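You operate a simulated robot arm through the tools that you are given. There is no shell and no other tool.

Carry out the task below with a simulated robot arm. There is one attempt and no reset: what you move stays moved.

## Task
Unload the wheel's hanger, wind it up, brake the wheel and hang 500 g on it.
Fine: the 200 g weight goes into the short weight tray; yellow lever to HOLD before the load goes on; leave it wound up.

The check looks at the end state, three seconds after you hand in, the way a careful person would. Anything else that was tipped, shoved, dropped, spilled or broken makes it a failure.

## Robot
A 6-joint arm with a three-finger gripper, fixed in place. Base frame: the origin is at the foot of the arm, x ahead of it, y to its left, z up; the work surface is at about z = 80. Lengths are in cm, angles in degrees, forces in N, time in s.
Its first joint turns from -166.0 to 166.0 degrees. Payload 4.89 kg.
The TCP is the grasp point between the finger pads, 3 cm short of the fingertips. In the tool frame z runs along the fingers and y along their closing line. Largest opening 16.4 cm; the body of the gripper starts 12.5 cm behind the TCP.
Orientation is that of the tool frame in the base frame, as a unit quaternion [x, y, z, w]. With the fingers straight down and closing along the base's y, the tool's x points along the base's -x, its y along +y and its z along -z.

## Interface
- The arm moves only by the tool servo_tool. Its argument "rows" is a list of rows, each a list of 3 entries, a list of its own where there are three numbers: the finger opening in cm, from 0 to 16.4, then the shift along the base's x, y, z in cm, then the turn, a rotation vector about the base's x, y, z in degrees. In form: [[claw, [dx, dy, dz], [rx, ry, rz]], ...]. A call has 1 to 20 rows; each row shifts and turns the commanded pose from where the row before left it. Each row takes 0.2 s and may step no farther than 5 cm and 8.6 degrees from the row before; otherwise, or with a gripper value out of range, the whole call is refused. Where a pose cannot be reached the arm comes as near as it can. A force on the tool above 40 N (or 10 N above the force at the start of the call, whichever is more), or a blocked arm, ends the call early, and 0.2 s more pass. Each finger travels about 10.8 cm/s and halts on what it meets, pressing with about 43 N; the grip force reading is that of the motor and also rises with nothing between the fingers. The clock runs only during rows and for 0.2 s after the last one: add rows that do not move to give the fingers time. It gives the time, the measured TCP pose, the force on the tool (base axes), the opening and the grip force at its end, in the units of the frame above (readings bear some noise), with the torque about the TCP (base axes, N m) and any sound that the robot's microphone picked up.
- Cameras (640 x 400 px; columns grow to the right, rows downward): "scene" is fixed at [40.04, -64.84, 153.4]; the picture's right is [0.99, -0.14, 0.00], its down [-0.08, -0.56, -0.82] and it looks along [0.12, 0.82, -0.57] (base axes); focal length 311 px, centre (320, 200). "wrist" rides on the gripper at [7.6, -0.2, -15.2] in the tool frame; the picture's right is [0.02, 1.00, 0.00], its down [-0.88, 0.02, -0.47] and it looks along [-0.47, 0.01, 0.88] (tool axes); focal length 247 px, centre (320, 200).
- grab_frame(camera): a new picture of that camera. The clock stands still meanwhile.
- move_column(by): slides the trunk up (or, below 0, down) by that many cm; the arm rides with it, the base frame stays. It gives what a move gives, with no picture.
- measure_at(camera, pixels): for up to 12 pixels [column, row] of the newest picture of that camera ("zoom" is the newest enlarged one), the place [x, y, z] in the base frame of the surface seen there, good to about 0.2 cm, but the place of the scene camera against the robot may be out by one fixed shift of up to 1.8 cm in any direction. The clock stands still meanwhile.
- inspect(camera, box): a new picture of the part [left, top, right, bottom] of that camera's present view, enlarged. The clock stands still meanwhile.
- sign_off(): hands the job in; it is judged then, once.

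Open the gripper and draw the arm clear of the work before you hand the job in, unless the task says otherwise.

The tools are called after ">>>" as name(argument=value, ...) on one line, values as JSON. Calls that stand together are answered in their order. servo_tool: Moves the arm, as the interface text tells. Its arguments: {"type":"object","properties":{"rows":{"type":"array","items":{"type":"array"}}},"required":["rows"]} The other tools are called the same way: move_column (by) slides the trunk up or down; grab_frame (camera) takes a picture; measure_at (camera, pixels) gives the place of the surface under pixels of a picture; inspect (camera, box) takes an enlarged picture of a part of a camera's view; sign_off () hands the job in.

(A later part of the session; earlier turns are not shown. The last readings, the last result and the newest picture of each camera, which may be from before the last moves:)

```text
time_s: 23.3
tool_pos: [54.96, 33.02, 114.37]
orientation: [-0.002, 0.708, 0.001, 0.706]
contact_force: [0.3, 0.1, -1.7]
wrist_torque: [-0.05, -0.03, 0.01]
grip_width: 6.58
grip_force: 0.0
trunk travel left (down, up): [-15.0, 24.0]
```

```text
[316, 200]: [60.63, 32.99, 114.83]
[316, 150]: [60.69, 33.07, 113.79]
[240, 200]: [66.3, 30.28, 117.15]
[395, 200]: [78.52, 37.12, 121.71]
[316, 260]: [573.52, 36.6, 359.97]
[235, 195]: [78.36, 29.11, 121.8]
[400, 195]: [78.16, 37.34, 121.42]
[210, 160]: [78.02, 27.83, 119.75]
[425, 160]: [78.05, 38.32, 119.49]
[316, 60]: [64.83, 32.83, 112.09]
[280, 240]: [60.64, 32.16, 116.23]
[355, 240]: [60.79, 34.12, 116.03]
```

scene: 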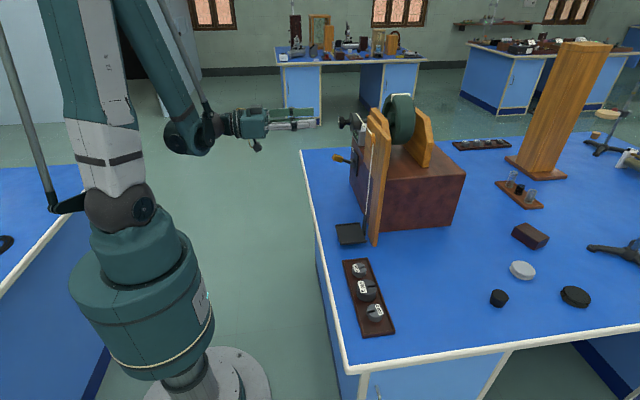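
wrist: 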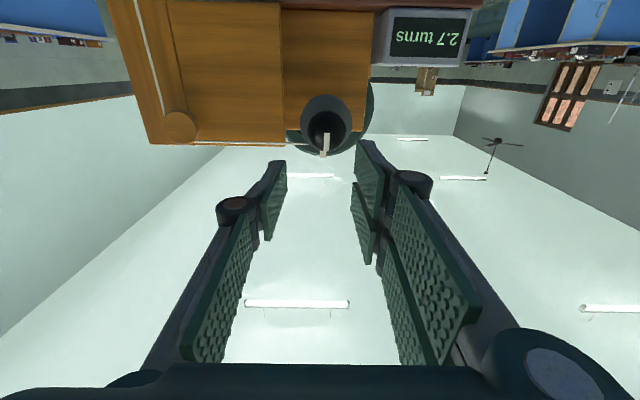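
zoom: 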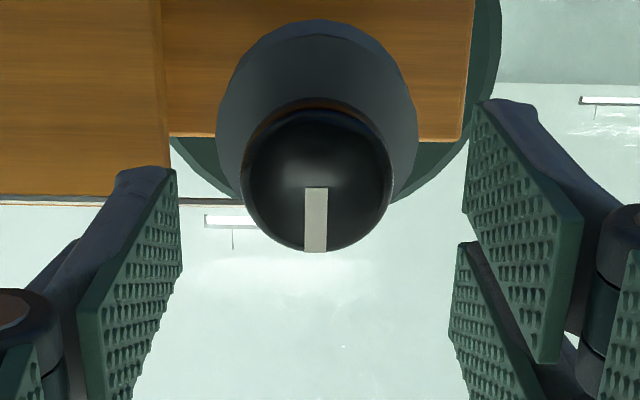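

The knob is centred at about (33.0, 114.4), matching the TCP line. I'll advance 4.6 cm and close gently on it.

>>> servo_tool(rows=[[6.6, [2, 0, 0], [0, 0, 0]], [6.6, [1.6, 0, 0], [0, 0, 0]], [6.6, [1.0, 0, 0], [0, 0, 0]], [6.6, [0, 0, 0], [0, 0, 0]]])

>>> grab_frame(camera="wrist")

>>> inspect(camera="scene", box=[290, 80, 430, 250])

```text
time_s: 24.3
tool_pos: [59.56, 33.08, 114.48]
orientation: [-0.001, 0.708, 0.0, 0.706]
contact_force: [0.4, -0.9, -0.2]
wrist_torque: [0.0, 0.01, -0.03]
grip_width: 6.59
grip_force: 0.1
trunk travel left (down, up): [-15.0, 24.0]
```

```text
taken
```

wrist: 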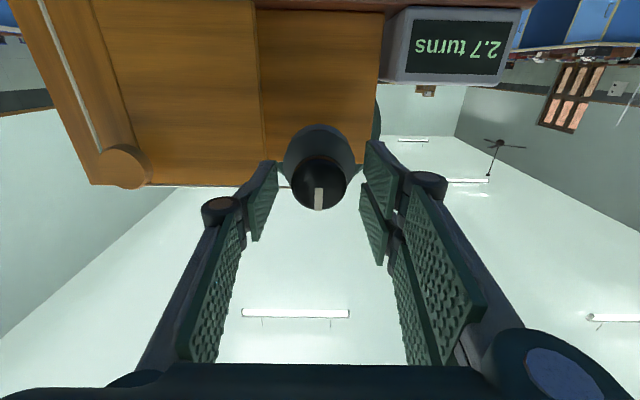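

```text
2.35 times, centred on (360, 165) of scene
```

zoom: 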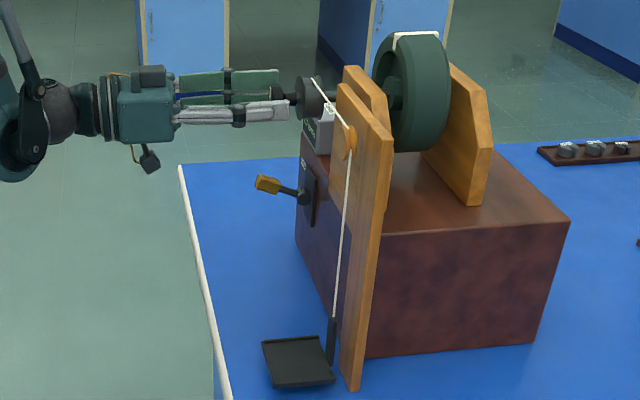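

The display reads 2.7 turns and the fingers straddle the knob. I'll close on the knob and make a small −24° test turn about x (counter-clockwise from the robot's side).

>>> servo_tool(rows=[[6.0, [0, 0, 0], [0, 0, 0]], [5.2, [0, 0, 0], [0, 0, 0]], [4.6, [0, 0, 0], [0, 0, 0]], [4.2, [0, 0, 0], [0, 0, 0]], [3.8, [0, 0, 0], [0, 0, 0]], [3.4, [0, 0, 0], [0, 0, 0]], [3.4, [0, 0, 0], [0, 0, 0]]])

>>> servo_tool(rows=[[3.4, [0, 0, 0], [-8, 0, 0]], [3.4, [0, 0, 0], [-8, 0, 0]], [3.4, [0, 0, 0], [-8, 0, 0]], [3.4, [0, 0, 0], [0, 0, 0]]])

>>> grab_frame(camera="wrist")

>>> inspect(camera="scene", box=[290, 80, 430, 250])

```text
time_s: 25.9
tool_pos: [59.53, 32.94, 114.31]
orientation: [0.0, 0.708, 0.0, 0.706]
contact_force: [-0.1, -10.5, -3.9]
wrist_torque: [0.01, 0.06, -0.27]
grip_width: 4.03
grip_force: 44.6
trunk travel left (down, up): [-15.0, 24.0]
```

```text
time_s: 26.9
tool_pos: [59.65, 33.0, 114.39]
orientation: [-0.148, 0.692, -0.147, 0.691]
contact_force: [16.5, -17.4, 10.9]
wrist_torque: [0.02, -0.27, -0.5]
grip_width: 4.05
grip_force: 44.6
trunk travel left (down, up): [-15.0, 24.0]
```

```text
taken
```

wrist: 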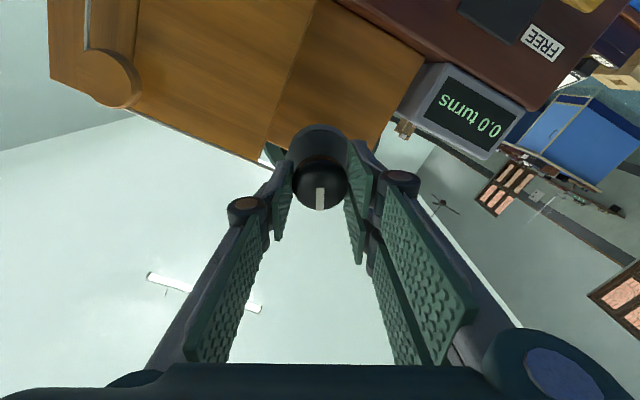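

```text
2.35 times, centred on (360, 165) of scene
```

zoom: 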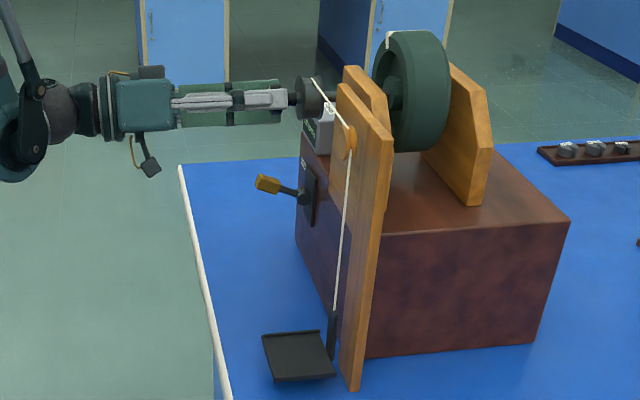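

The hanger rose about 1 cm, so this is the winding direction (the counter reset to 0.0). Before going further I'll test whether the wheel stays when let go, while it is only 1 cm up.

>>> servo_tool(rows=[[4.6, [0, 0, 0], [0, 0, 0]], [5.2, [0, 0, 0], [0, 0, 0]], [5.2, [0, 0, 0], [0, 0, 0]], [5.2, [0, 0, 0], [0, 0, 0]], [5.2, [0, 0, 0], [0, 0, 0]]])

>>> grab_frame(camera="wrist")

>>> inspect(camera="scene", box=[290, 80, 430, 250])

```text
time_s: 28.1
tool_pos: [59.52, 33.12, 114.34]
orientation: [-0.148, 0.692, -0.146, 0.691]
contact_force: [-0.2, -0.1, 0.5]
wrist_torque: [0.02, 0.0, -0.05]
grip_width: 5.18
grip_force: 0.1
trunk travel left (down, up): [-15.0, 24.0]
```

```text
taken
```

wrist: 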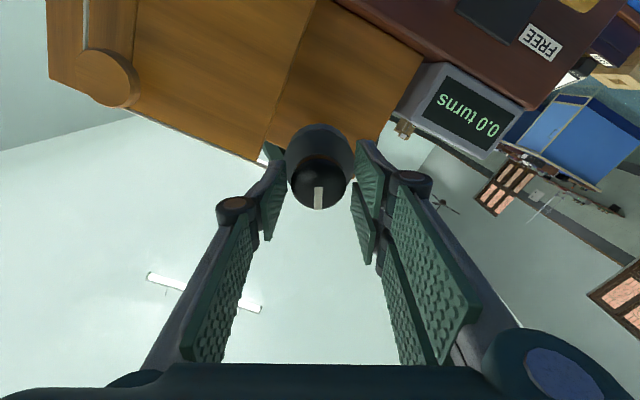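

```text
2.35 times, centred on (360, 165) of scene
```

zoom: 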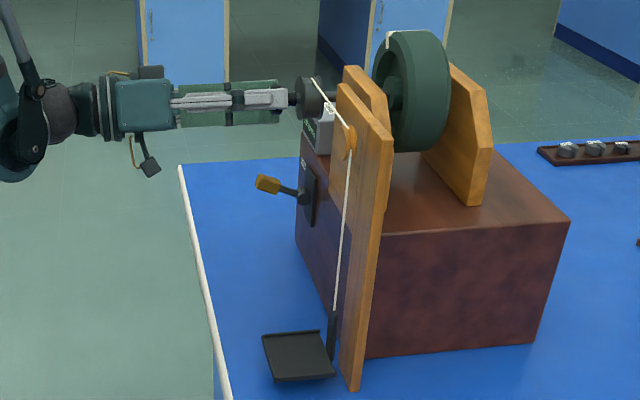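

After a full second released, the knob and hanger stayed put (knob mark still at (320,198) in the rolled view), so friction holds it empty. I'll open a bit and roll the tool back to about +88° to get a long winding stroke.

>>> servo_tool(rows=[[6.2, [0, 0, 0], [0, 0, 0]], [6.2, [0, 0, 0], [8, 0, 0]], [6.2, [0, 0, 0], [8, 0, 0]], [6.2, [0, 0, 0], [8, 0, 0]], [6.2, [0, 0, 0], [8, 0, 0]], [6.2, [0, 0, 0], [8, 0, 0]], [6.2, [0, 0, 0], [8, 0, 0]], [6.2, [0, 0, 0], [8, 0, 0]], [6.2, [0, 0, 0], [8, 0, 0]], [6.2, [0, 0, 0], [8, 0, 0]], [6.2, [0, 0, 0], [8, 0, 0]], [6.2, [0, 0, 0], [8, 0, 0]], [6.2, [0, 0, 0], [8, 0, 0]], [6.2, [0, 0, 0], [8, 0, 0]], [6.2, [0, 0, 0], [8, 0, 0]], [6.2, [0, 0, 0], [0, 0, 0]]])

>>> grab_frame(camera="wrist")

>>> inspect(camera="scene", box=[240, 60, 430, 250])

```text
time_s: 31.5
tool_pos: [60.04, 32.72, 114.34]
orientation: [0.486, 0.537, 0.467, 0.508]
contact_force: [0.1, -0.3, -0.3]
wrist_torque: [-0.03, 0.02, 0.05]
grip_width: 6.22
grip_force: 0.0
out of reach, approached as far as the arm can: row 15
trunk travel left (down, up): [-15.0, 24.0]
```

```text
taken
```

wrist: 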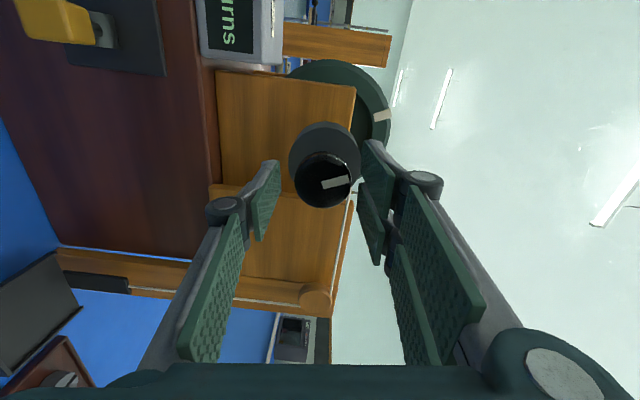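

```text
2.11 times, centred on (335, 155) of scene
```

zoom: 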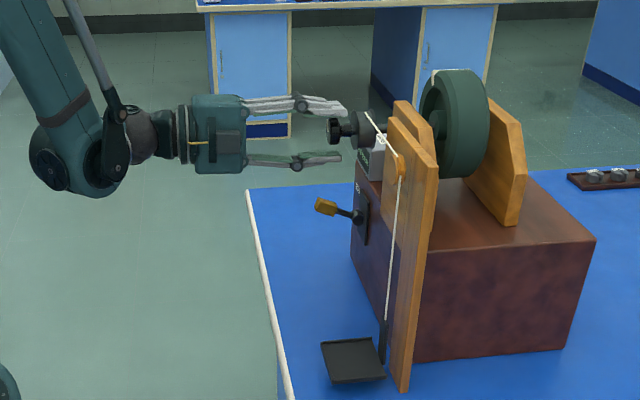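

The roll limit is near +85°. I'll back off 8° so the pose is fully reachable and check position before gripping.

>>> servo_tool(rows=[[6.2, [0, 0, 0], [-8, 0, 0]], [6.2, [0, 0, 0], [0, 0, 0]]])

>>> inspect(camera="wrist", box=[240, 100, 400, 230])

```text
time_s: 32.1
tool_pos: [59.97, 32.72, 114.24]
orientation: [0.449, 0.568, 0.428, 0.541]
contact_force: [0.7, -0.3, 0.0]
wrist_torque: [-0.01, -0.02, 0.02]
grip_width: 6.19
grip_force: 0.1
trunk travel left (down, up): [-15.0, 24.0]
```

```text
3.08 times, centred on (320, 165) of wrist
```

zoom: 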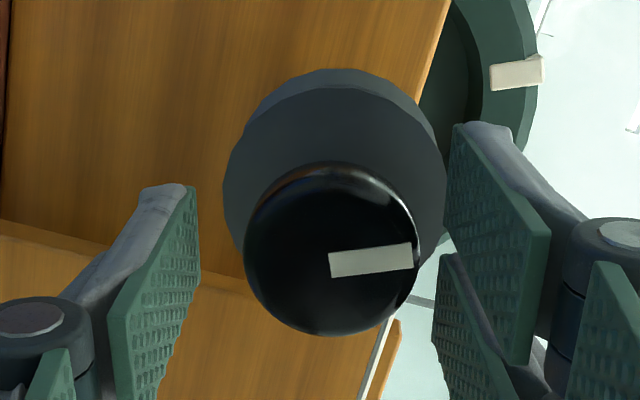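

The pose kept a small offset (tilt 2.8° down, y −0.3, x +0.4). I'll correct it and back off another few degrees of roll.

>>> servo_tool(rows=[[6.2, [-0.35, 0.28, 0.13], [-4, 0, 0]], [6.2, [0, 0, 0], [0, -2.8, 0]], [6.2, [0, 0, 0], [0, 0, 0]]])

>>> inspect(camera="wrist", box=[240, 100, 400, 230])

```text
time_s: 32.9
tool_pos: [59.61, 33.11, 114.47]
orientation: [0.42, 0.569, 0.418, 0.571]
contact_force: [-0.7, -0.3, 0.2]
wrist_torque: [0.01, 0.02, 0.01]
grip_width: 6.21
grip_force: 0.0
trunk travel left (down, up): [-15.0, 24.0]
```

```text
3.08 times, centred on (320, 165) of wrist
```

zoom: 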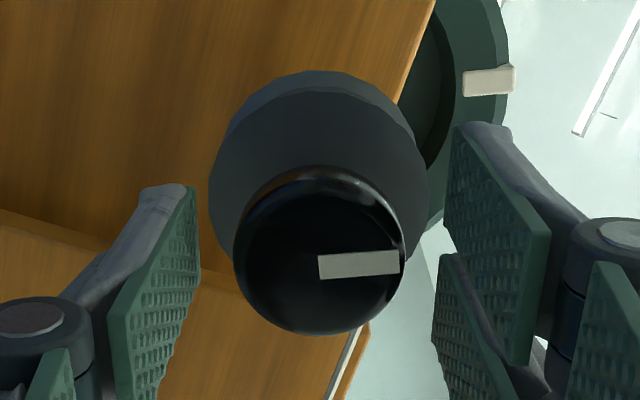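

Aligned: knob centre matches the midpoint of the finger pads. I'll grip and wind −72° as the first part of the stroke.

>>> servo_tool(rows=[[5.4, [0, 0, 0], [0, 0, 0]], [4.7, [0, 0, 0], [0, 0, 0]], [4.2, [0, 0, 0], [0, 0, 0]], [3.8, [0, 0, 0], [0, 0, 0]], [3.4, [0, 0, 0], [0, 0, 0]], [3.4, [0, 0, 0], [0, 0, 0]]])

>>> servo_tool(rows=[[3.4, [0, 0, 0], [-4, 0, 0]], [3.4, [0, 0, 0], [-8, 0, 0]], [3.4, [0, 0, 0], [-8, 0, 0]], [3.4, [0, 0, 0], [-8, 0, 0]], [3.4, [0, 0, 0], [-8, 0, 0]], [3.4, [0, 0, 0], [-8, 0, 0]], [3.4, [0, 0, 0], [-8, 0, 0]], [3.4, [0, 0, 0], [-8, 0, 0]], [3.4, [0, 0, 0], [-8, 0, 0]], [3.4, [0, 0, 0], [-4, 0, 0]], [3.4, [0, 0, 0], [0, 0, 0]]])

>>> grab_frame(camera="wrist")

>>> inspect(camera="scene", box=[290, 80, 430, 250])

```text
time_s: 34.3
tool_pos: [59.58, 33.16, 114.51]
orientation: [0.42, 0.568, 0.418, 0.571]
contact_force: [-2.9, -1.6, -8.9]
wrist_torque: [-0.01, 0.2, -0.05]
grip_width: 4.06
grip_force: 45.1
trunk travel left (down, up): [-15.0, 24.0]
```

```text
time_s: 36.8
tool_pos: [59.65, 32.97, 114.43]
orientation: [0.004, 0.706, 0.004, 0.708]
contact_force: [-0.8, -2.0, -12.0]
wrist_torque: [0.0, 0.55, -0.21]
grip_width: 4.04
grip_force: 45.0
trunk travel left (down, up): [-15.0, 24.0]
stopped in row 11: the force on the tool passed its limit at 40 N (the readings are from after the stop); the commanded pose is now the measured one
```

```text
taken
```

wrist: 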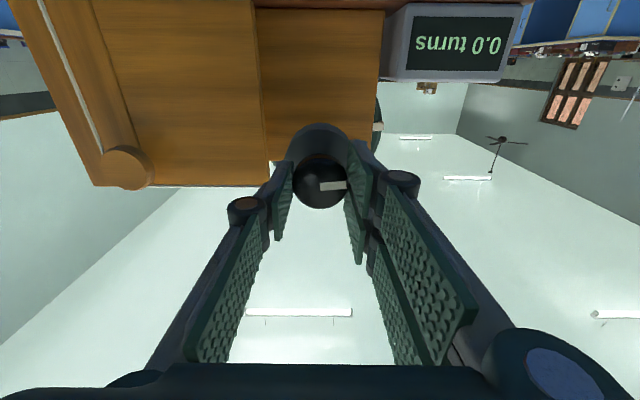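

```text
2.35 times, centred on (360, 165) of scene
```

zoom: 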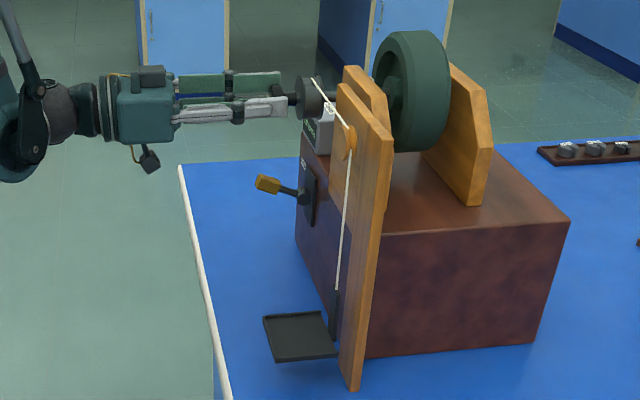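

Knob is now at about −96° (mark pointing right) and the hanger is rising well. The side load came from slight misalignment; I'll shift down 0.1 and continue in shorter bursts.

>>> servo_tool(rows=[[3.4, [0, 0, -0.1], [0, 0, 0]], [3.4, [0, 0, 0], [-5, 0, 0]], [3.4, [0, 0, 0], [-7, 0, 0]], [3.4, [0, 0, 0], [-7, 0, 0]], [3.4, [0, 0, 0], [-7, 0, 0]], [3.4, [0, 0, 0], [-4, 0, 0]], [3.4, [0, 0, 0], [0, 0, 0]]])

```text
time_s: 38.4
tool_pos: [59.55, 32.86, 114.56]
orientation: [-0.18, 0.682, -0.18, 0.685]
contact_force: [5.4, -3.0, 14.3]
wrist_torque: [0.05, -0.44, -0.24]
grip_width: 4.07
grip_force: 45.0
trunk travel left (down, up): [-15.0, 24.0]
stopped in row 7: the force on the tool passed its limit at 40 N (the readings are from after the stop); the commanded pose is now the measured one
```

Both stops came as the motion ended, so wheel inertia is likely. I'll continue with a smoother ramp-down.

>>> servo_tool(rows=[[3.4, [0, 0, 0], [-2, 0, 0]], [3.4, [0, 0, 0], [-4, 0, 0]], [3.4, [0, 0, 0], [-6, 0, 0]], [3.4, [0, 0, 0], [-6, 0, 0]], [3.4, [0, 0, 0], [-6, 0, 0]], [3.4, [0, 0, 0], [-6, 0, 0]], [3.4, [0, 0, 0], [-4, 0, 0]], [3.4, [0, 0, 0], [-3, 0, 0]], [3.4, [0, 0, 0], [-2, 0, 0]], [3.4, [0, 0, 0], [-1, 0, 0]], [3.4, [0, 0, 0], [0, 0, 0]]])

>>> grab_frame(camera="wrist")

>>> inspect(camera="scene", box=[290, 80, 430, 250])

```text
time_s: 40.8
tool_pos: [59.59, 32.9, 114.46]
orientation: [-0.403, 0.58, -0.403, 0.582]
contact_force: [14.2, -7.4, 31.6]
wrist_torque: [0.04, -0.65, -0.19]
grip_width: 4.05
grip_force: 45.0
trunk travel left (down, up): [-15.0, 24.0]
```

```text
taken
```

wrist: 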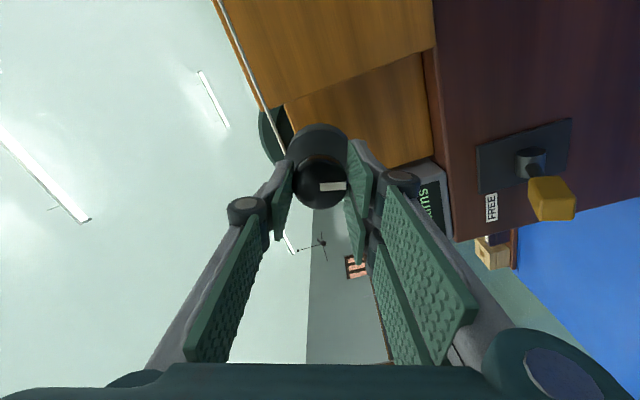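

```text
2.35 times, centred on (360, 165) of scene
```

zoom: 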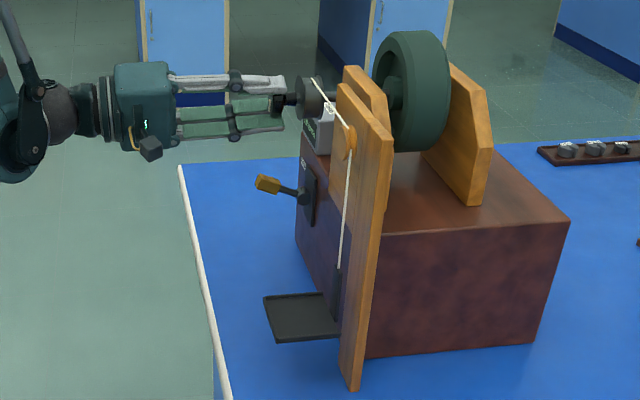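

Total winding is now about 166° and the hanger is up ~8 cm. I'll relieve the upward load slightly, release, and roll the open gripper back +142° for another stroke.

>>> servo_tool(rows=[[3.4, [0.05, 0, 0.15], [0, 0, 0]], [4.6, [0, 0, 0], [0, 0, 0]], [5.6, [0, 0, 0], [0, 0, 0]], [6.2, [0, 0, 0], [0, 0, 0]], [6.2, [0, 0, 0], [0, 0, 0]]])

>>> grab_frame(camera="wrist")

>>> inspect(camera="scene", box=[290, 80, 430, 250])

```text
time_s: 42.0
tool_pos: [59.69, 33.09, 114.54]
orientation: [-0.403, 0.579, -0.403, 0.582]
contact_force: [1.0, -0.3, 0.3]
wrist_torque: [0.0, -0.02, -0.01]
grip_width: 6.21
grip_force: 0.0
trunk travel left (down, up): [-15.0, 24.0]
```

```text
taken
```

wrist: 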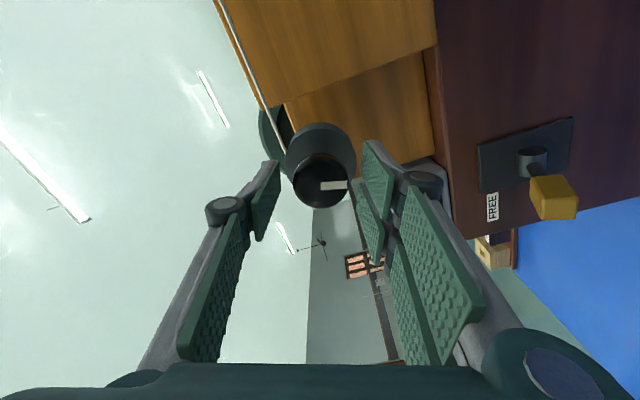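

```text
2.35 times, centred on (360, 165) of scene
```

zoom: 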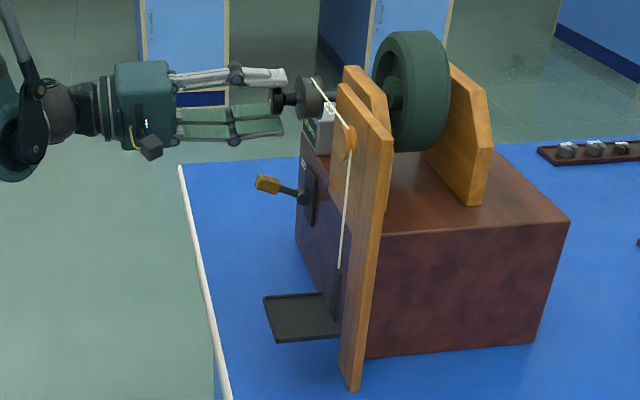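

The wheel holds. I'll measure hanger bar top, platform and pulley in this zoom to know the remaining travel.

>>> measure_at(camera="zoom", pixels=[[335, 272], [334, 300], [300, 310], [350, 130], [350, 142], [351, 156], [347, 200], [343, 230], [322, 85], [362, 90], [350, 380], [290, 330]])

>>> inspect(camera="scene", box=[335, 110, 395, 230])

```text
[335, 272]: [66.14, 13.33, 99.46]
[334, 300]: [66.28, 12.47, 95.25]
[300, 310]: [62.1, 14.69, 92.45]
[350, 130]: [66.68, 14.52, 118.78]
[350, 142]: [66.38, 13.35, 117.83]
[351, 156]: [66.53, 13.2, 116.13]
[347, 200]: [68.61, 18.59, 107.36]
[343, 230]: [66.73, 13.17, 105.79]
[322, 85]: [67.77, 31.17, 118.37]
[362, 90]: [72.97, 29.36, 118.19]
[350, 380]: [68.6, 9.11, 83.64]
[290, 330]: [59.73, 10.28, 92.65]
```

```text
3.33 times, centred on (365, 170) of scene
```

zoom: 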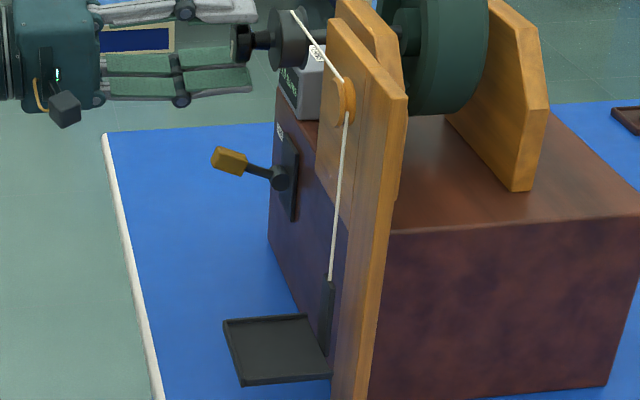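

The pulley's underside is ~13 cm above the hanger bar, so there is ample room; I'll aim for roughly 1.05–1.1 turns in total. Now I roll the open gripper back +142°.

>>> servo_tool(rows=[[6.2, [0, 0, 0], [4, 0, 0]], [6.2, [0, 0, 0], [8, 0, 0]], [6.2, [0, 0, 0], [8, 0, 0]], [6.2, [0, 0, 0], [8, 0, 0]], [6.2, [0, 0, 0], [8, 0, 0]], [6.2, [0, 0, 0], [8, 0, 0]], [6.2, [0, 0, 0], [8, 0, 0]], [6.2, [0, 0, 0], [8, 0, 0]], [6.2, [0, 0, 0], [8, 0, 0]], [6.2, [0, 0, 0], [8, 0, 0]], [6.2, [0, 0, 0], [8, 0, 0]], [6.2, [0, 0, 0], [8, 0, 0]], [6.2, [0, 0, 0], [8, 0, 0]], [6.2, [0, 0, 0], [8, 0, 0]], [6.2, [0, 0, 0], [8, 0, 0]], [6.2, [0, 0, 0], [8, 0, 0]], [6.2, [0, 0, 0], [8, 0, 0]], [6.2, [0, 0, 0], [8, 0, 0]], [6.2, [0, 0, 0], [4, 0, 0]], [6.2, [0, 0, 0], [0, 0, 0]]])

>>> inspect(camera="wrist", box=[240, 100, 400, 230])

>>> inspect(camera="scene", box=[290, 80, 430, 250])

```text
time_s: 46.2
tool_pos: [59.68, 33.09, 114.59]
orientation: [0.43, 0.562, 0.427, 0.563]
contact_force: [0.4, 0.3, 0.0]
wrist_torque: [0.05, 0.0, -0.03]
grip_width: 6.21
grip_force: 0.0
trunk travel left (down, up): [-15.0, 24.0]
```

```text
3.08 times, centred on (320, 165) of wrist
```

zoom: 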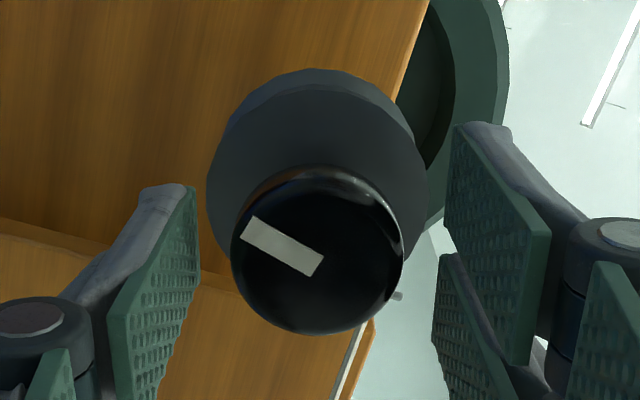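

```text
2.35 times, centred on (360, 165) of scene
```

zoom: 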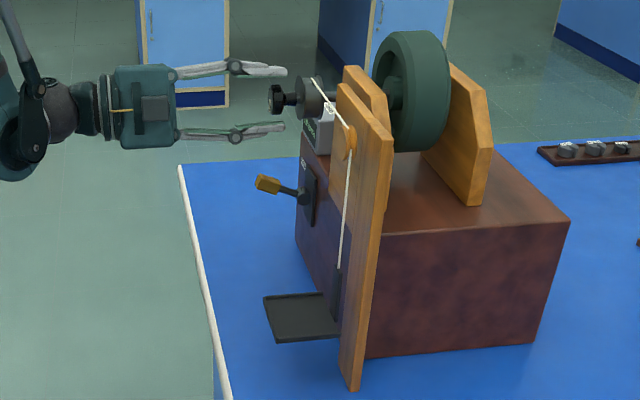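

The knob sits ~5 px left of the finger midpoint, i.e. slightly low; I'll shift z −0.12, grip, and wind with a gentle profile.

>>> servo_tool(rows=[[5.4, [-0.05, -0.1, -0.12], [0, 0, 0]], [4.7, [0, 0, 0], [0, 0, 0]], [4.2, [0, 0, 0], [0, 0, 0]], [3.8, [0, 0, 0], [0, 0, 0]], [3.4, [0, 0, 0], [0, 0, 0]], [3.4, [0, 0, 0], [0, 0, 0]]])

>>> servo_tool(rows=[[3.4, [0, 0, 0], [-2, 0, 0]], [3.4, [0, 0, 0], [-4, 0, 0]], [3.4, [0, 0, 0], [-6, 0, 0]], [3.4, [0, 0, 0], [-6, 0, 0]], [3.4, [0, 0, 0], [-6, 0, 0]], [3.4, [0, 0, 0], [-6, 0, 0]], [3.4, [0, 0, 0], [-6, 0, 0]], [3.4, [0, 0, 0], [-4, 0, 0]], [3.4, [0, 0, 0], [-3, 0, 0]], [3.4, [0, 0, 0], [-2, 0, 0]], [3.4, [0, 0, 0], [0, 0, 0]]])

```text
time_s: 47.6
tool_pos: [59.51, 32.97, 114.42]
orientation: [0.429, 0.562, 0.428, 0.563]
contact_force: [9.2, 4.8, 22.4]
wrist_torque: [0.04, -0.53, 0.09]
grip_width: 4.06
grip_force: 45.1
trunk travel left (down, up): [-15.0, 24.0]
```

```text
time_s: 48.5
tool_pos: [59.56, 32.99, 114.49]
orientation: [0.356, 0.61, 0.355, 0.613]
contact_force: [2.6, 0.2, 14.3]
wrist_torque: [0.0, -0.39, 0.06]
grip_width: 4.03
grip_force: 45.5
trunk travel left (down, up): [-15.0, 24.0]
stopped in row 4: the force on the tool passed its limit at 41 N (the readings are from after the stop); the commanded pose is now the measured one
```

The knob pushes up 14 N, so I'm slightly low. I'll raise 0.08 and keep winding.

>>> servo_tool(rows=[[3.4, [0, 0, 0.08], [0, 0, 0]], [3.4, [0, 0, 0], [0, 0, 0]]])

>>> servo_tool(rows=[[3.4, [0, 0, 0], [-2, 0, 0]], [3.4, [0, 0, 0], [-4, 0, 0]], [3.4, [0, 0, 0], [-6, 0, 0]], [3.4, [0, 0, 0], [-6, 0, 0]], [3.4, [0, 0, 0], [-6, 0, 0]], [3.4, [0, 0, 0], [-6, 0, 0]], [3.4, [0, 0, 0], [-6, 0, 0]], [3.4, [0, 0, 0], [-4, 0, 0]], [3.4, [0, 0, 0], [-3, 0, 0]], [3.4, [0, 0, 0], [-2, 0, 0]], [3.4, [0, 0, 0], [0, 0, 0]]])

```text
time_s: 49.1
tool_pos: [59.57, 32.86, 114.52]
orientation: [0.356, 0.61, 0.356, 0.612]
contact_force: [2.0, -0.1, -0.3]
wrist_torque: [-0.03, -0.05, -0.12]
grip_width: 4.05
grip_force: 44.4
trunk travel left (down, up): [-15.0, 24.0]
```

```text
time_s: 51.5
tool_pos: [59.69, 32.95, 114.5]
orientation: [0.092, 0.7, 0.094, 0.702]
contact_force: [-9.8, 3.6, -12.9]
wrist_torque: [0.02, 0.34, 0.19]
grip_width: 4.03
grip_force: 45.1
trunk travel left (down, up): [-15.0, 24.0]
```

Smooth now: total ≈ 225°. I'll relieve the small load and keep winding.

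>>> servo_tool(rows=[[3.4, [-0.05, 0, -0.08], [0, 0, 0]], [3.4, [0, 0, 0], [-2, 0, 0]], [3.4, [0, 0, 0], [-4, 0, 0]], [3.4, [0, 0, 0], [-6, 0, 0]], [3.4, [0, 0, 0], [-6, 0, 0]], [3.4, [0, 0, 0], [-6, 0, 0]], [3.4, [0, 0, 0], [-6, 0, 0]], [3.4, [0, 0, 0], [-6, 0, 0]], [3.4, [0, 0, 0], [-4, 0, 0]], [3.4, [0, 0, 0], [-3, 0, 0]], [3.4, [0, 0, 0], [-2, 0, 0]], [3.4, [0, 0, 0], [0, 0, 0]]])

>>> inspect(camera="scene", box=[290, 80, 430, 250])

```text
time_s: 52.8
tool_pos: [59.62, 32.94, 114.61]
orientation: [-0.029, 0.705, -0.028, 0.709]
contact_force: [4.7, 1.7, 12.4]
wrist_torque: [0.04, -0.33, -0.04]
grip_width: 4.03
grip_force: 45.0
trunk travel left (down, up): [-15.0, 24.0]
stopped in row 6: the force on the tool passed its limit at 41 N (the readings are from after the stop); the commanded pose is now the measured one
```

```text
2.35 times, centred on (360, 165) of scene
```

zoom: 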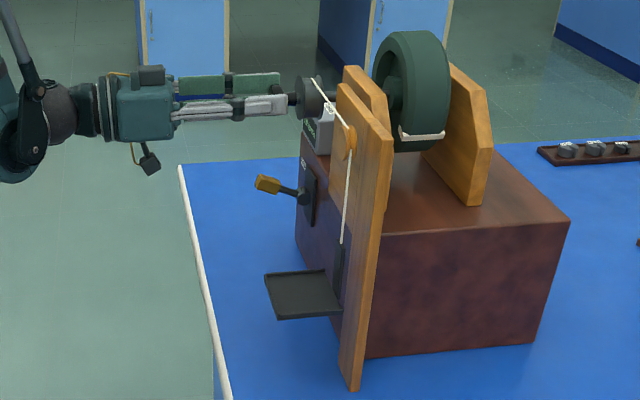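

Total ≈ 245°. The load comes from a small grip offset rotating with the tool, so I'll open and re-close here to reset it before continuing.

>>> servo_tool(rows=[[4.6, [0, 0, 0], [0, 0, 0]], [5.0, [0, 0, 0], [0, 0, 0]], [5.0, [0, 0, 0], [0, 0, 0]]])

>>> inspect(camera="wrist", box=[240, 100, 400, 230])

>>> measure_at(camera="zoom", pixels=[[318, 180], [318, 260], [318, 320], [260, 250], [380, 250], [318, 90], [318, 230], [318, 300]])

```text
time_s: 53.6
tool_pos: [59.55, 33.03, 114.55]
orientation: [-0.029, 0.705, -0.028, 0.708]
contact_force: [-0.8, -0.1, 0.3]
wrist_torque: [0.0, 0.0, 0.0]
grip_width: 5.01
grip_force: 0.0
trunk travel left (down, up): [-15.0, 24.0]
```

```text
3.08 times, centred on (320, 165) of wrist
```

zoom: 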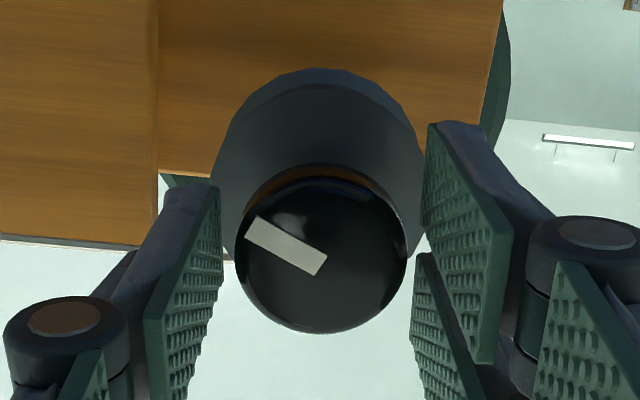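

```text
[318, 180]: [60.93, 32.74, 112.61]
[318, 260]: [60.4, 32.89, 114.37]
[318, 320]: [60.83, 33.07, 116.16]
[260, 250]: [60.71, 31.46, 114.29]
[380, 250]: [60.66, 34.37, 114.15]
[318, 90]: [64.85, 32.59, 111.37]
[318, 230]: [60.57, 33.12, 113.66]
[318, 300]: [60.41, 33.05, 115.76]
```

Knob spans z 112.4–116.4 (centre ≈114.4). I'll lower 0.1, re-grip and continue winding in the same roll direction.

>>> servo_tool(rows=[[5.0, [0, 0, -0.1], [0, 0, 0]], [4.6, [0, 0, 0], [0, 0, 0]], [4.2, [0, 0, 0], [0, 0, 0]], [3.8, [0, 0, 0], [0, 0, 0]], [3.4, [0, 0, 0], [0, 0, 0]], [3.4, [0, 0, 0], [0, 0, 0]]])

>>> servo_tool(rows=[[3.4, [0, 0, 0], [-2, 0, 0]], [3.4, [0, 0, 0], [-4, 0, 0]], [3.4, [0, 0, 0], [-6, 0, 0]], [3.4, [0, 0, 0], [-6, 0, 0]], [3.4, [0, 0, 0], [-6, 0, 0]], [3.4, [0, 0, 0], [-4, 0, 0]], [3.4, [0, 0, 0], [-2, 0, 0]], [3.4, [0, 0, 0], [-1, 0, 0]], [3.4, [0, 0, 0], [0, 0, 0]]])

```text
time_s: 55.0
tool_pos: [59.62, 32.89, 114.45]
orientation: [-0.029, 0.705, -0.027, 0.708]
contact_force: [0.2, 0.7, -0.1]
wrist_torque: [0.01, -0.01, -0.01]
grip_width: 4.04
grip_force: 45.9
trunk travel left (down, up): [-15.0, 24.0]
```

```text
time_s: 57.0
tool_pos: [59.55, 32.89, 114.36]
orientation: [-0.217, 0.672, -0.215, 0.675]
contact_force: [-0.9, -5.8, 2.6]
wrist_torque: [-0.03, -0.02, -0.25]
grip_width: 4.03
grip_force: 45.0
trunk travel left (down, up): [-15.0, 24.0]
```

Forces are low now; total ≈ 276°. Continuing another −37°.

>>> servo_tool(rows=[[3.4, [0, -0.04, 0], [-2, 0, 0]], [3.4, [0, 0, 0], [-4, 0, 0]], [3.4, [0, 0, 0], [-6, 0, 0]], [3.4, [0, 0, 0], [-6, 0, 0]], [3.4, [0, 0, 0], [-6, 0, 0]], [3.4, [0, 0, 0], [-6, 0, 0]], [3.4, [0, 0, 0], [-4, 0, 0]], [3.4, [0, 0, 0], [-2, 0, 0]], [3.4, [0, 0, 0], [-1, 0, 0]], [3.4, [0, 0, 0], [0, 0, 0]]])

>>> inspect(camera="scene", box=[290, 80, 430, 250])

>>> measure_at(camera="zoom", pixels=[[340, 215], [338, 240], [345, 200], [350, 142], [351, 156], [352, 165], [300, 280], [340, 225], [344, 210], [350, 380]])

```text
time_s: 59.0
tool_pos: [59.65, 33.07, 114.55]
orientation: [-0.417, 0.57, -0.416, 0.573]
contact_force: [2.6, -3.3, 16.1]
wrist_torque: [0.0, -0.59, -0.07]
grip_width: 4.02
grip_force: 45.3
trunk travel left (down, up): [-15.0, 24.0]
stopped in row 9: the force on the tool passed its limit at 41 N (the readings are from after the stop); the commanded pose is now the measured one
```

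```text
2.35 times, centred on (360, 165) of scene
```

zoom: 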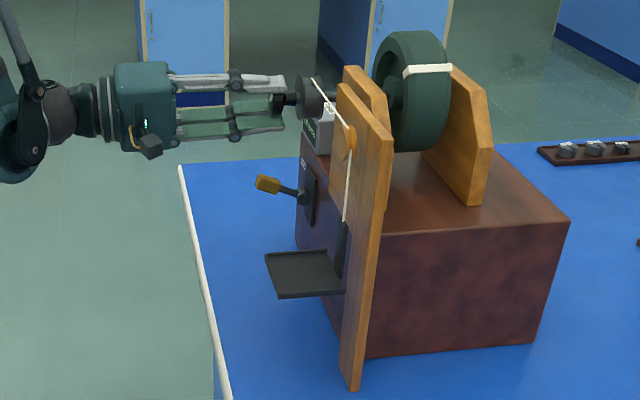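

```text
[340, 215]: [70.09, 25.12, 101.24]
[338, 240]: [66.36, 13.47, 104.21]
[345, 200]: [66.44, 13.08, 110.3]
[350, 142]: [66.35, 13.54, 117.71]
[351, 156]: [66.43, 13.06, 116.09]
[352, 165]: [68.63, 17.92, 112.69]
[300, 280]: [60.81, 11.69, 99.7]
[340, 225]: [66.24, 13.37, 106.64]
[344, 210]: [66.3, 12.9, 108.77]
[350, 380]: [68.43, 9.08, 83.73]
```

Platform is now ~98.2 true (raised ~15 cm), with ~8 cm left below the pulley. I'll release, roll back ~100°, and do one final partial stroke.

>>> servo_tool(rows=[[4.6, [0, 0, 0], [0, 0, 0]], [5.4, [0, 0, 0], [0, 0, 0]], [6.0, [0, 0, 0], [4, 0, 0]], [6.0, [0, 0, 0], [8, 0, 0]], [6.0, [0, 0, 0], [8, 0, 0]], [6.0, [0, 0, 0], [8, 0, 0]], [6.0, [0, 0, 0], [8, 0, 0]], [6.0, [0, 0, 0], [8, 0, 0]], [6.0, [0, 0, 0], [8, 0, 0]], [6.0, [0, 0, 0], [8, 0, 0]], [6.0, [0, 0, 0], [8, 0, 0]], [6.0, [0, 0, 0], [8, 0, 0]], [6.0, [0, 0, 0], [8, 0, 0]], [6.0, [0, 0, 0], [8, 0, 0]], [6.0, [0, 0, 0], [4, 0, 0]], [6.0, [0, 0, 0], [0, 0, 0]], [6.0, [0, 0, 0], [0, 0, 0]]])

>>> inspect(camera="wrist", box=[240, 100, 400, 230])

>>> grab_frame(camera="scene")

```text
time_s: 62.5
tool_pos: [59.56, 33.07, 114.41]
orientation: [0.147, 0.69, 0.146, 0.694]
contact_force: [-0.6, 0.6, 0.3]
wrist_torque: [-0.01, 0.04, 0.02]
grip_width: 6.01
grip_force: 0.0
trunk travel left (down, up): [-15.0, 24.0]
```

```text
3.08 times, centred on (320, 165) of wrist
```

zoom: 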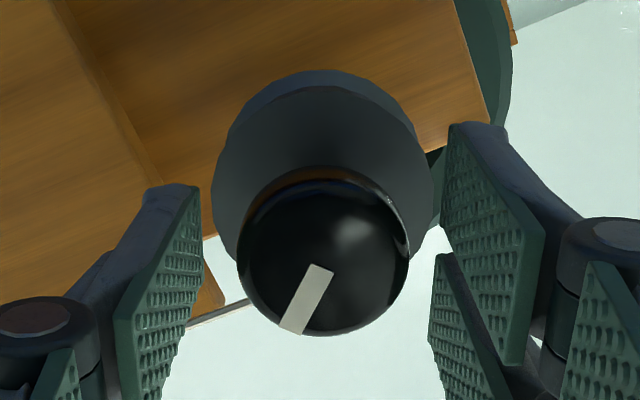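

```text
taken
```

scene: 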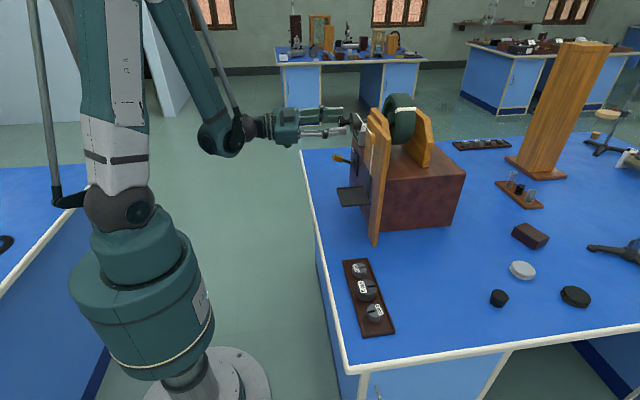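

The wheel still holds, and the knob is centred between the fingers. I'll trim slightly, grip, and wind another −45° first.

>>> servo_tool(rows=[[5.4, [0, 0, -0.07], [0, 0, 0]], [4.8, [0, 0, 0], [0, 0, 0]], [4.3, [0, 0, 0], [0, 0, 0]], [3.8, [0, 0, 0], [0, 0, 0]], [3.4, [0, 0, 0], [0, 0, 0]], [3.4, [0, 0, 0], [0, 0, 0]]])

>>> servo_tool(rows=[[3.4, [0, 0, 0], [-2, 0, 0]], [3.4, [0, 0, 0], [-4, 0, 0]], [3.4, [0, 0, 0], [-6, 0, 0]], [3.4, [0, 0, 0], [-6, 0, 0]], [3.4, [0, 0, 0], [-6, 0, 0]], [3.4, [0, 0, 0], [-6, 0, 0]], [3.4, [0, 0, 0], [-6, 0, 0]], [3.4, [0, 0, 0], [-4, 0, 0]], [3.4, [0, 0, 0], [-2, 0, 0]], [3.4, [0, 0, 0], [-1, 0, 0]], [3.4, [0, 0, 0], [0, 0, 0]]])

>>> inspect(camera="scene", box=[290, 80, 430, 250])

```text
time_s: 64.0
tool_pos: [59.66, 33.08, 114.36]
orientation: [0.146, 0.69, 0.146, 0.694]
contact_force: [4.3, 8.1, 12.5]
wrist_torque: [0.04, -0.24, 0.32]
grip_width: 4.06
grip_force: 44.6
trunk travel left (down, up): [-15.0, 24.0]
```

```text
time_s: 66.3
tool_pos: [59.57, 33.04, 114.46]
orientation: [-0.118, 0.696, -0.116, 0.699]
contact_force: [10.5, 6.1, 24.2]
wrist_torque: [0.0, -0.64, 0.16]
grip_width: 4.05
grip_force: 44.9
trunk travel left (down, up): [-15.0, 24.0]
```

```text
2.35 times, centred on (360, 165) of scene
```

zoom: 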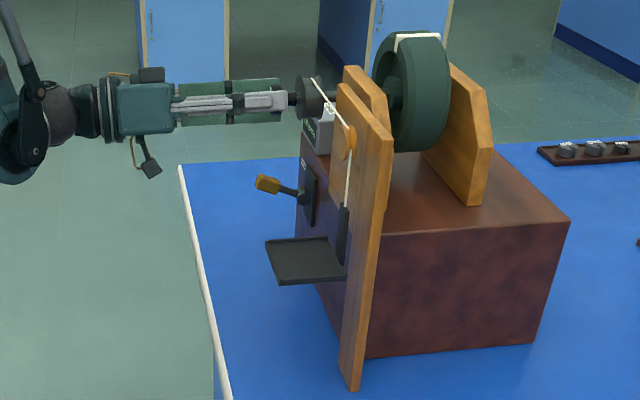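

One full turn is done (wheel mark back on top). I'll relieve the load and wind another ~40° for a total of ≈1.1 turns.

>>> servo_tool(rows=[[3.4, [0.03, 0.02, 0.1], [0, 0, 0]], [3.4, [0, 0, 0], [-2, 0, 0]], [3.4, [0, 0, 0], [-4, 0, 0]], [3.4, [0, 0, 0], [-6, 0, 0]], [3.4, [0, 0, 0], [-6, 0, 0]], [3.4, [0, 0, 0], [-6, 0, 0]], [3.4, [0, 0, 0], [-6, 0, 0]], [3.4, [0, 0, 0], [-4, 0, 0]], [3.4, [0, 0, 0], [-3, 0, 0]], [3.4, [0, 0, 0], [-2, 0, 0]], [3.4, [0, 0, 0], [-1, 0, 0]], [3.4, [0, 0, 0], [0, 0, 0]]])

>>> inspect(camera="scene", box=[290, 80, 430, 250])

>>> grab_frame(camera="wrist")

```text
time_s: 69.0
tool_pos: [59.72, 32.88, 114.48]
orientation: [-0.35, 0.613, -0.348, 0.617]
contact_force: [-9.6, -14.5, -14.2]
wrist_torque: [0.25, 0.42, -0.36]
grip_width: 4.03
grip_force: 45.0
trunk travel left (down, up): [-15.0, 24.0]
```

```text
2.35 times, centred on (360, 165) of scene
```

zoom: 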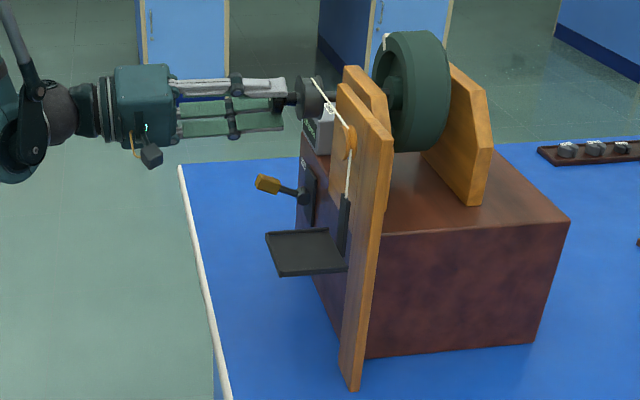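

```text
taken
```

wrist: 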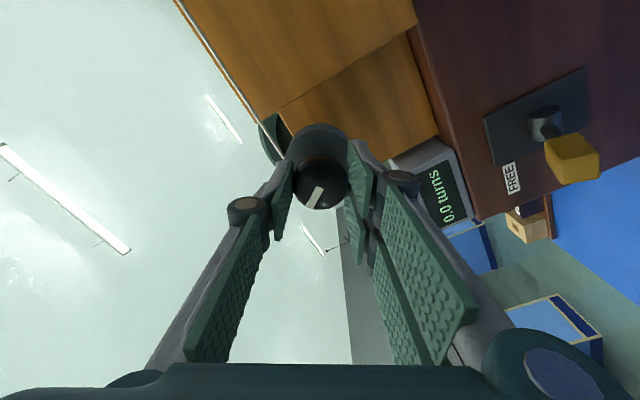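

Wound to about 1.1 turns; there's 0.25 N m residual torque so I'll stop here, relieve and release, and check that it stays.

>>> servo_tool(rows=[[3.4, [-0.05, -0.05, -0.05], [0, 0, 0]], [4.4, [0, 0, 0], [0, 0, 0]], [5.2, [0, 0, 0], [0, 0, 0]], [6.2, [0, 0, 0], [0, 0, 0]], [6.2, [0, 0, 0], [0, 0, 0]], [6.2, [0, 0, 0], [0, 0, 0]]])

>>> inspect(camera="scene", box=[290, 80, 430, 250])

>>> grab_frame(camera="wrist")

```text
time_s: 70.3
tool_pos: [59.67, 32.95, 114.39]
orientation: [-0.35, 0.613, -0.348, 0.617]
contact_force: [0.6, 0.4, -0.3]
wrist_torque: [0.0, 0.05, 0.01]
grip_width: 6.17
grip_force: 0.0
trunk travel left (down, up): [-15.0, 24.0]
```

```text
2.35 times, centred on (360, 165) of scene
```

zoom: 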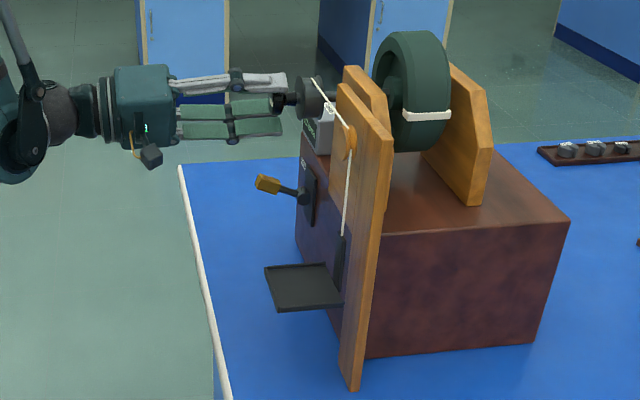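

```text
taken
```

wrist: 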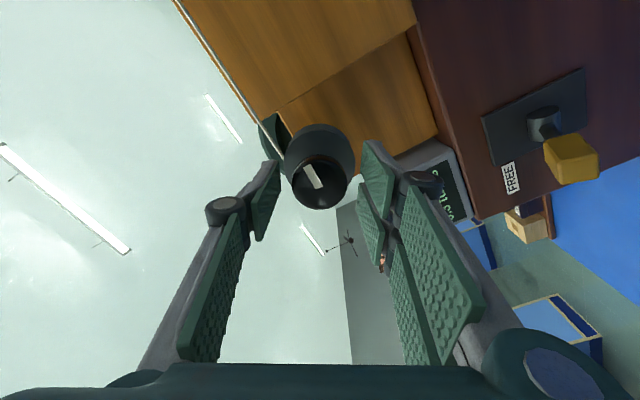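

On release the wheel sprang back and has begun unwinding (display now ~0.3 turns, hanger ~6 cm lower). I'll re-grip right away to catch it.

>>> servo_tool(rows=[[3.4, [0, 0, 0], [0, 0, 0]], [3.4, [0, 0, 0], [0, 0, 0]]])

>>> inspect(camera="scene", box=[290, 80, 430, 250])

>>> grab_frame(camera="wrist")

```text
time_s: 71.0
tool_pos: [59.65, 32.88, 114.5]
orientation: [-0.349, 0.613, -0.348, 0.617]
contact_force: [1.9, -3.3, 7.7]
wrist_torque: [0.02, -0.17, -0.17]
grip_width: 4.07
grip_force: 45.0
trunk travel left (down, up): [-15.0, 24.0]
```

```text
2.35 times, centred on (360, 165) of scene
```

zoom: 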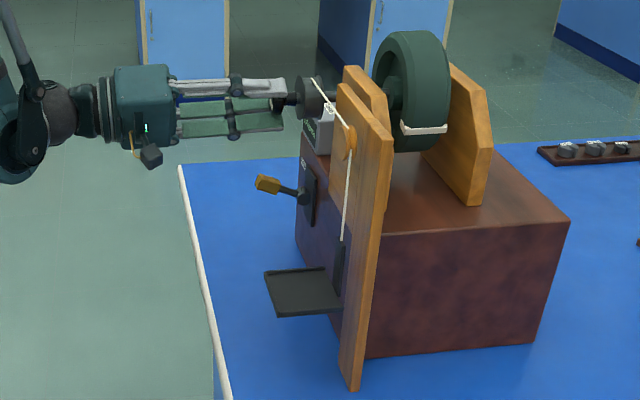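

```text
taken
```

wrist: 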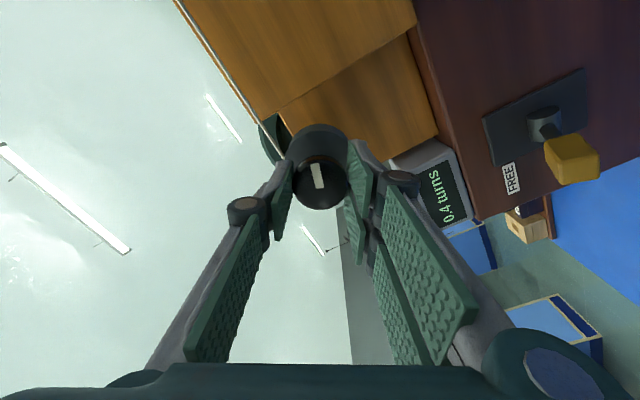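

Caught at 0.4 turns unwound; torque is ~0.02 now. It likely hit its winding stop and bounced, so this time I'll stop a bit short of it. First a careful release to verify it stays.

>>> servo_tool(rows=[[3.4, [0, 0, 0], [0, 0, 0]], [4.2, [0, 0, 0], [0, 0, 0]], [4.6, [0, 0, 0], [0, 0, 0]]])

>>> grab_frame(camera="wrist")

>>> inspect(camera="scene", box=[290, 80, 430, 250])

```text
time_s: 71.8
tool_pos: [59.57, 33.01, 114.42]
orientation: [-0.35, 0.613, -0.348, 0.617]
contact_force: [0.6, 0.2, -0.3]
wrist_torque: [0.01, -0.02, -0.03]
grip_width: 4.58
grip_force: 0.0
trunk travel left (down, up): [-15.0, 24.0]
```

```text
taken
```

wrist: 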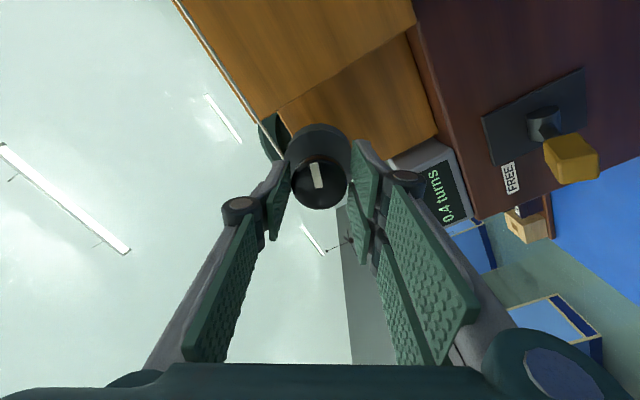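

```text
2.35 times, centred on (360, 165) of scene
```

zoom: 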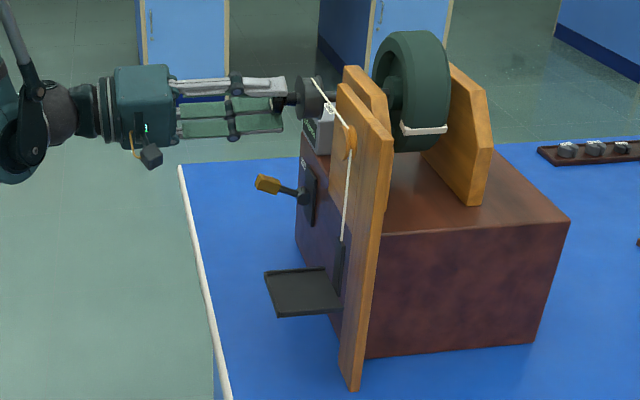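

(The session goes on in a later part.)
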